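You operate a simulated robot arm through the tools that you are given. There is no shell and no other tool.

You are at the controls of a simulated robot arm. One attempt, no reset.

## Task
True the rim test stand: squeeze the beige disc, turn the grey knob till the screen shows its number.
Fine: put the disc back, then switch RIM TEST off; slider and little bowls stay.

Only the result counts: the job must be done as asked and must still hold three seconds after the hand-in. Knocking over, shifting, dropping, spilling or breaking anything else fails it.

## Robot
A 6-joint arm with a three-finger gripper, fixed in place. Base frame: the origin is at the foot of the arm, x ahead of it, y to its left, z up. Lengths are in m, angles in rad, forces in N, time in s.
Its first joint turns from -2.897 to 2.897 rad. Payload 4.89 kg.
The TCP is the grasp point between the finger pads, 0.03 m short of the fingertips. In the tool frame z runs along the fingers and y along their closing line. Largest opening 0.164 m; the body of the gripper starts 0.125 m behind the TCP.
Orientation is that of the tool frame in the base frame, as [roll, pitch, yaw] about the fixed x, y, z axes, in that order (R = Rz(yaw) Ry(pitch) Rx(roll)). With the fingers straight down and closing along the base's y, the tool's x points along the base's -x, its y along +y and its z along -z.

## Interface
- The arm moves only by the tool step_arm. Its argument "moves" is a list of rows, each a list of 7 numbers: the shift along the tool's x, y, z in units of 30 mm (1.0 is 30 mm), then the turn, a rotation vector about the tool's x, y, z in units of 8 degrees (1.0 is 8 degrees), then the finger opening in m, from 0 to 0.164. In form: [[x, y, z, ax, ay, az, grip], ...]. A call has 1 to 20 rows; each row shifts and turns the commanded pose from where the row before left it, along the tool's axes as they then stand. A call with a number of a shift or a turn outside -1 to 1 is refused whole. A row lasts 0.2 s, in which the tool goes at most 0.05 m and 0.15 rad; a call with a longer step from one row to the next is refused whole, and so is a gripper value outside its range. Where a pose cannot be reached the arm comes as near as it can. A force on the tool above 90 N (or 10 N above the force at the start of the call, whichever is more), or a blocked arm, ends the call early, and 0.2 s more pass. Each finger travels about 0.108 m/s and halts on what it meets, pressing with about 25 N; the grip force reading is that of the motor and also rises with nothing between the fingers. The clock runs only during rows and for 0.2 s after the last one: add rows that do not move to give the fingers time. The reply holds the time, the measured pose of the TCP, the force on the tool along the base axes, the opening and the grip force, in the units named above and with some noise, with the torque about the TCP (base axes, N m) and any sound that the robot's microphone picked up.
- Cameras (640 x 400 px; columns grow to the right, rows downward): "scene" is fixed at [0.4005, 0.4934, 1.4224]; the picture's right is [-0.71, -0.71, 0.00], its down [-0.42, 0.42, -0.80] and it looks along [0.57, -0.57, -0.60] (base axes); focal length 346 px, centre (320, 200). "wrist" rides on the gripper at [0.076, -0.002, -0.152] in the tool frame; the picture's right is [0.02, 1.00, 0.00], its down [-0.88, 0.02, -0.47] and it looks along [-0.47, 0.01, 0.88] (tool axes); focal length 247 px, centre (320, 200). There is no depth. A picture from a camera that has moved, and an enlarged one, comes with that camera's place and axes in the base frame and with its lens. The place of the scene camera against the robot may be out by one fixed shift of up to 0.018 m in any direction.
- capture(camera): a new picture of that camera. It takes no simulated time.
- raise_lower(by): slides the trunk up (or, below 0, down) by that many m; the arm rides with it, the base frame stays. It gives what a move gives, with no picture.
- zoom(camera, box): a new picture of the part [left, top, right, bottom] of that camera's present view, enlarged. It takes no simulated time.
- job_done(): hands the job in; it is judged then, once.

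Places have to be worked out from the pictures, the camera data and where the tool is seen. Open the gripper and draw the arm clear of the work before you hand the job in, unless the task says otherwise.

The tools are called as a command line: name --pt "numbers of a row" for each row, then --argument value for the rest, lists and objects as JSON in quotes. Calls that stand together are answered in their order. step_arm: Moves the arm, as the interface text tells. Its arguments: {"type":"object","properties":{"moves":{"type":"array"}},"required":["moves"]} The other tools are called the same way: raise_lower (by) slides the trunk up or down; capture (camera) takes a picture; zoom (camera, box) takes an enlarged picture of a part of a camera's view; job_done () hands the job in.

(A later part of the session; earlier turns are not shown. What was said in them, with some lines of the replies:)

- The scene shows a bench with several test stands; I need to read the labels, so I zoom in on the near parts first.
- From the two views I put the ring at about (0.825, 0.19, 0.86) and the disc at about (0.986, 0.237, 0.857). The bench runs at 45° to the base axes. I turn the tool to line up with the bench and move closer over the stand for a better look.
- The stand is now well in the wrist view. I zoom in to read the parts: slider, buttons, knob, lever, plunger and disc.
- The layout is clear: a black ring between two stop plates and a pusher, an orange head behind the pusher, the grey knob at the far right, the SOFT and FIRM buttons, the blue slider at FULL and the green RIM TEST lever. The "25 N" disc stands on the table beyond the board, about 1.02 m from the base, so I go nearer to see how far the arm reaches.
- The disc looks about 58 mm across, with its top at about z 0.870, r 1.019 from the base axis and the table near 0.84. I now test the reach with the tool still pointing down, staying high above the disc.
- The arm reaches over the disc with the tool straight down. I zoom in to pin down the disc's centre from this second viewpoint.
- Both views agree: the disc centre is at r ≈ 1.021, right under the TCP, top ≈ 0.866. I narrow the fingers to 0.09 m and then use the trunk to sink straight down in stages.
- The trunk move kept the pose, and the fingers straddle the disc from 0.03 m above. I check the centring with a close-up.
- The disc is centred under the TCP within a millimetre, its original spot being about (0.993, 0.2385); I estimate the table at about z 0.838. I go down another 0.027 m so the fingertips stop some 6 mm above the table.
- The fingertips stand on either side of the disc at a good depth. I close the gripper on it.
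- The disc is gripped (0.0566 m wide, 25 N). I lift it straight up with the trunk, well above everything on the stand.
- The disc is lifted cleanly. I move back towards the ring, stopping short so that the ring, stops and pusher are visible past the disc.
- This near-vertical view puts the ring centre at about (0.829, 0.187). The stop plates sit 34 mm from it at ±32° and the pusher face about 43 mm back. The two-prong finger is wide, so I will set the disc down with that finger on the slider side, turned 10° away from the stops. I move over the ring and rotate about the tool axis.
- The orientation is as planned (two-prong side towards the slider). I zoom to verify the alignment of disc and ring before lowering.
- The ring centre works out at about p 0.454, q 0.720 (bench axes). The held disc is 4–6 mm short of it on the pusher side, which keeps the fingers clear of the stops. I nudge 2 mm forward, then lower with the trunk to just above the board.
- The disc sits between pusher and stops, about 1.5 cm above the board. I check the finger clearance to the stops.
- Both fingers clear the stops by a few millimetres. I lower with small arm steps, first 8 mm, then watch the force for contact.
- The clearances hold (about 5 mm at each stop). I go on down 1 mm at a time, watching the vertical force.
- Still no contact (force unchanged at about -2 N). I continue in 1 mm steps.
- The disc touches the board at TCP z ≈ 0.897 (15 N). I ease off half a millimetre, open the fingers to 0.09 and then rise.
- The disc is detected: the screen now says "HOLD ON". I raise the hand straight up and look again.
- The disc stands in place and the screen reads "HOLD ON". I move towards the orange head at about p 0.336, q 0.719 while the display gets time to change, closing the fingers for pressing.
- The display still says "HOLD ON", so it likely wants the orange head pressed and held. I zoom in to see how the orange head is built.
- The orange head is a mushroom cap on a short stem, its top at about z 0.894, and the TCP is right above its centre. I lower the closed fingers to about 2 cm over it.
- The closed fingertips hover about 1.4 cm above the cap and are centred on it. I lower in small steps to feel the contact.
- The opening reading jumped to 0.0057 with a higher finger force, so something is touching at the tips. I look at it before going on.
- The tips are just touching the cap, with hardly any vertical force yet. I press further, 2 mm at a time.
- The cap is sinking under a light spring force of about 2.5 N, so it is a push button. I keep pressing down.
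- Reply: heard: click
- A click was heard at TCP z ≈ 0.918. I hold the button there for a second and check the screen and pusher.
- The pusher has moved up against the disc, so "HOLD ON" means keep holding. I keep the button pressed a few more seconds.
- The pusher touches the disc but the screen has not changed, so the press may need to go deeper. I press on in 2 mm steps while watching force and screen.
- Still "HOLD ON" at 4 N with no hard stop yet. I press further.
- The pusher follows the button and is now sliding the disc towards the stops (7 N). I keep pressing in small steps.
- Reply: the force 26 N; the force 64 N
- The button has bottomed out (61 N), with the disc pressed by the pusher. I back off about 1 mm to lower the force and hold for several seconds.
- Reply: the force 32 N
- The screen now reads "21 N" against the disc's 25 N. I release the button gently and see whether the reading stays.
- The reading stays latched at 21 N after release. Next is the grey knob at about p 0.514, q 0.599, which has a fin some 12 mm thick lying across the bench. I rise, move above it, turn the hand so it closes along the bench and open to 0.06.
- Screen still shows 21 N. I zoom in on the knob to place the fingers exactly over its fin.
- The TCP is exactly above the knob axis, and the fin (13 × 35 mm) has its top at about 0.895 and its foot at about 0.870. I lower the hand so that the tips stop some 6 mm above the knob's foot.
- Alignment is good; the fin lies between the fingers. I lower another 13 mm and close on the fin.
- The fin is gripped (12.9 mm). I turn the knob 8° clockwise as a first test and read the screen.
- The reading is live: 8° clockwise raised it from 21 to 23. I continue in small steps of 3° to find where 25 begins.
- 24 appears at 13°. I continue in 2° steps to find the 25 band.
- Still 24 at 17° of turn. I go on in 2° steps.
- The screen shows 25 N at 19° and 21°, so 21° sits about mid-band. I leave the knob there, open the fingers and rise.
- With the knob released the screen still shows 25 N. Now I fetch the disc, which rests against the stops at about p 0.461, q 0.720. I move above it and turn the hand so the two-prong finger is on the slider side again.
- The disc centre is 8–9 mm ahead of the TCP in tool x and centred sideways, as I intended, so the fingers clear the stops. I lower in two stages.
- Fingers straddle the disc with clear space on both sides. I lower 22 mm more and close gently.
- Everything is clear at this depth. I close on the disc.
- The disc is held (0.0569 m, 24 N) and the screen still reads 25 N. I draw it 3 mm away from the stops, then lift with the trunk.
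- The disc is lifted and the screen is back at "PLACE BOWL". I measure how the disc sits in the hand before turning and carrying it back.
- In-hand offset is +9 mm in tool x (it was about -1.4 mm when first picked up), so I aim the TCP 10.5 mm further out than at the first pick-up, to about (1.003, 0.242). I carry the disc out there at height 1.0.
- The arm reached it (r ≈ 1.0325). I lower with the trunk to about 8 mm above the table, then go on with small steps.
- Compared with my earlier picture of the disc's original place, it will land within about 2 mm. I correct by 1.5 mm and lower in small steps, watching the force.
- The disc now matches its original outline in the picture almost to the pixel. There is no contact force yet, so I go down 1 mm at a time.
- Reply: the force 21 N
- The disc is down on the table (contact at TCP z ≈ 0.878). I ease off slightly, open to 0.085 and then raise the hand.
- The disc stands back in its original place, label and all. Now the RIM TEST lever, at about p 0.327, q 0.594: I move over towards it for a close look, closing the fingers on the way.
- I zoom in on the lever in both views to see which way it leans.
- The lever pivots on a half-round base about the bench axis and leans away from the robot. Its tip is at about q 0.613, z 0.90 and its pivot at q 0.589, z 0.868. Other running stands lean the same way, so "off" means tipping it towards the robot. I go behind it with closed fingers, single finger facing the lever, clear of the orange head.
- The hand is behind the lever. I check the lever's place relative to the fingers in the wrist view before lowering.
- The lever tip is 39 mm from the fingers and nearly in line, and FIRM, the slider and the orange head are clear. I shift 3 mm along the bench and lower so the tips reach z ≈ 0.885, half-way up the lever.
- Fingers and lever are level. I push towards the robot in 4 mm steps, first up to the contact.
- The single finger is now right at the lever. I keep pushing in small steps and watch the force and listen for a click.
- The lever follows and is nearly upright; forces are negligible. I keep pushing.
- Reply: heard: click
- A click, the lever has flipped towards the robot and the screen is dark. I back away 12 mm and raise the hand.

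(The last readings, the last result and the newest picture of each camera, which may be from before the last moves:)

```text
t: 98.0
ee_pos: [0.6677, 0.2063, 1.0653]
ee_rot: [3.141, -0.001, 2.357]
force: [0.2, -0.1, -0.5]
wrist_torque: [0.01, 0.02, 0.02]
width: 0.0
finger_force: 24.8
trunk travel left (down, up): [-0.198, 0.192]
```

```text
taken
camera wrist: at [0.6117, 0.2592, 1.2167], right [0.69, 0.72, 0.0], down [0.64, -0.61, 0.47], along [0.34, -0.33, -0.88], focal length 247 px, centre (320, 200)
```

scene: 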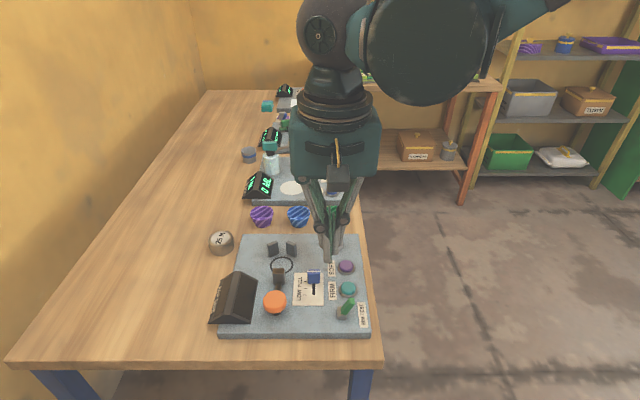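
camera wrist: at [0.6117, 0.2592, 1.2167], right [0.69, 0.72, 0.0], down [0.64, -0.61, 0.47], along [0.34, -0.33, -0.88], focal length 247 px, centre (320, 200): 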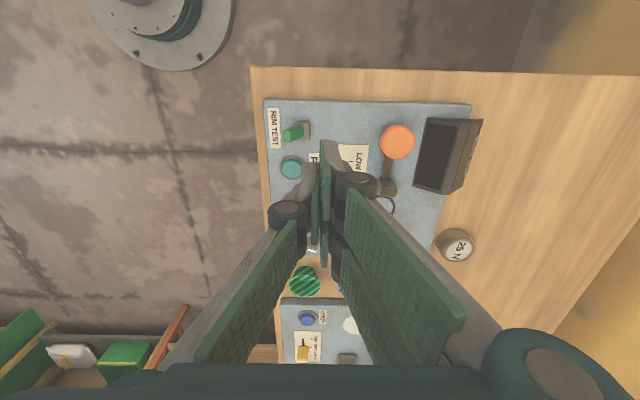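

The screen is dark, the lever points to the robot, and disc, slider and bowls are in place. I open the gripper and draw the arm clear of the bench.

step_arm --pt "0 0 -0.9 0 0 0 0" --pt "0 -0.9 -0.3 0 0 0 0" --pt "0 -0.9 -0.3 0 0 0 0.03" --pt "0 -0.9 -0.3 0 0 0 0.06" --pt "0 -0.9 -0.3 0 0 0 0.1" --pt "0 -0.9 -0.3 0 0 0 0.1" --pt "0 -0.9 -0.3 0 0 0 0.1" --pt "0 0 0 0 0 0 0.1" --pt "0 0 0 0 0 0 0.1"

capture --camera "scene"

zoom --camera "scene" --box '[190, 200, 390, 340]'

zoom --camera "scene" --box '[310, 275, 380, 340]'

```text
t: 100.0
ee_pos: [0.5538, 0.0899, 1.1472]
ee_rot: [3.141, -0.001, 2.357]
force: [-0.3, -0.7, -1.0]
wrist_torque: [0.01, -0.09, 0.04]
width: 0.1002
finger_force: 0.1
trunk travel left (down, up): [-0.198, 0.192]
```

```text
taken
```

scene: 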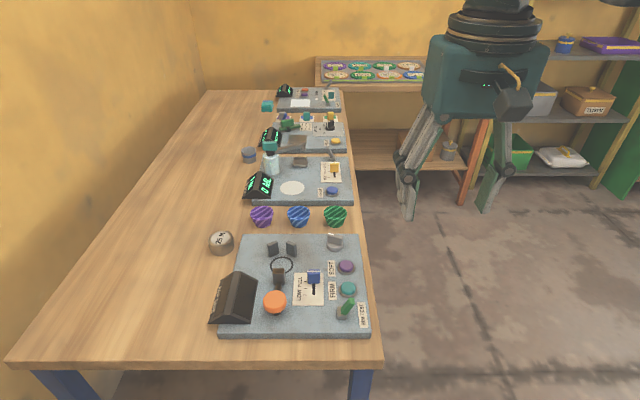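

```text
2.86 times, centred on (290, 270) of scene
camera zoom: at [0.4005, 0.4934, 1.4224], right [-0.71, -0.71, 0.0], down [-0.42, 0.42, -0.8], along [0.57, -0.57, -0.6], focal length 987 px, centre (406, 0)
```

zoom: 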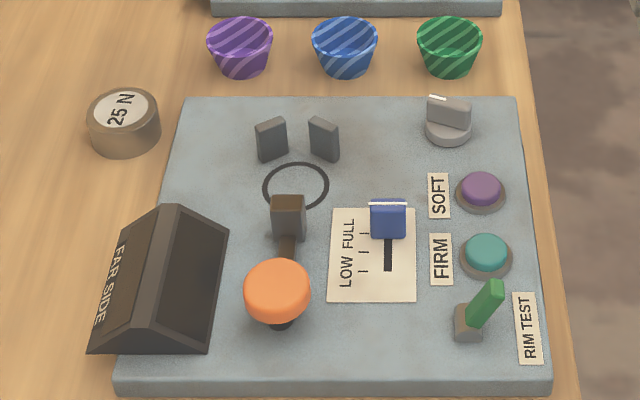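

```text
6.15 times, centred on (345, 308) of scene
camera zoom: at [0.4005, 0.4934, 1.4224], right [-0.71, -0.71, 0.0], down [-0.42, 0.42, -0.8], along [0.57, -0.57, -0.6], focal length 2127 px, centre (166, -462)
```

zoom: 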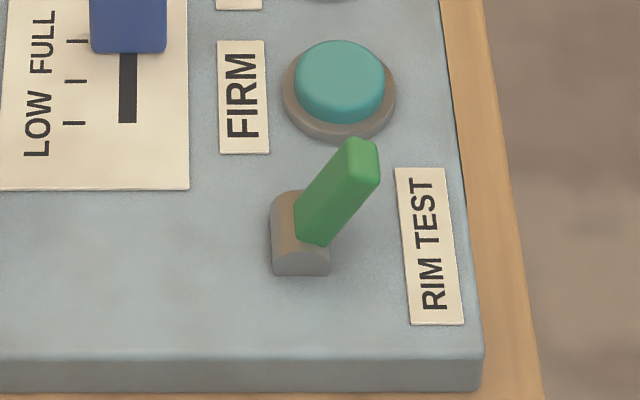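

The pictures confirm the job is done:
- The knob was trimmed so the screen showed 25 N.
- The disc is back in its original place.
- The RIM TEST lever is off and the screen is dark.
- The slider and bowls have not moved.
- The gripper is open and the arm is clear of the bench.

I hand the job in.

job_done

```text
The job is handed in.
```

The rim test stand is trued: with the beige "25 N" disc squeezed it first read 21 N. I turned the grey knob about 21° clockwise until the screen showed 25 N.

- **Squeeze:** I squeezed the disc once, at the start. The reading held after release and followed the knob. I did not squeeze again to confirm the 25 N.
- **Disc:** it is back where it was, within about 2 mm by the pictures.
- **RIM TEST:** I flipped the lever, heard a click, and the screen went dark.
- **Slider and bowls:** they show no movement in the final pictures.

The gripper is open, the arm is clear of the bench, and the job is handed in. I have not seen a verdict.
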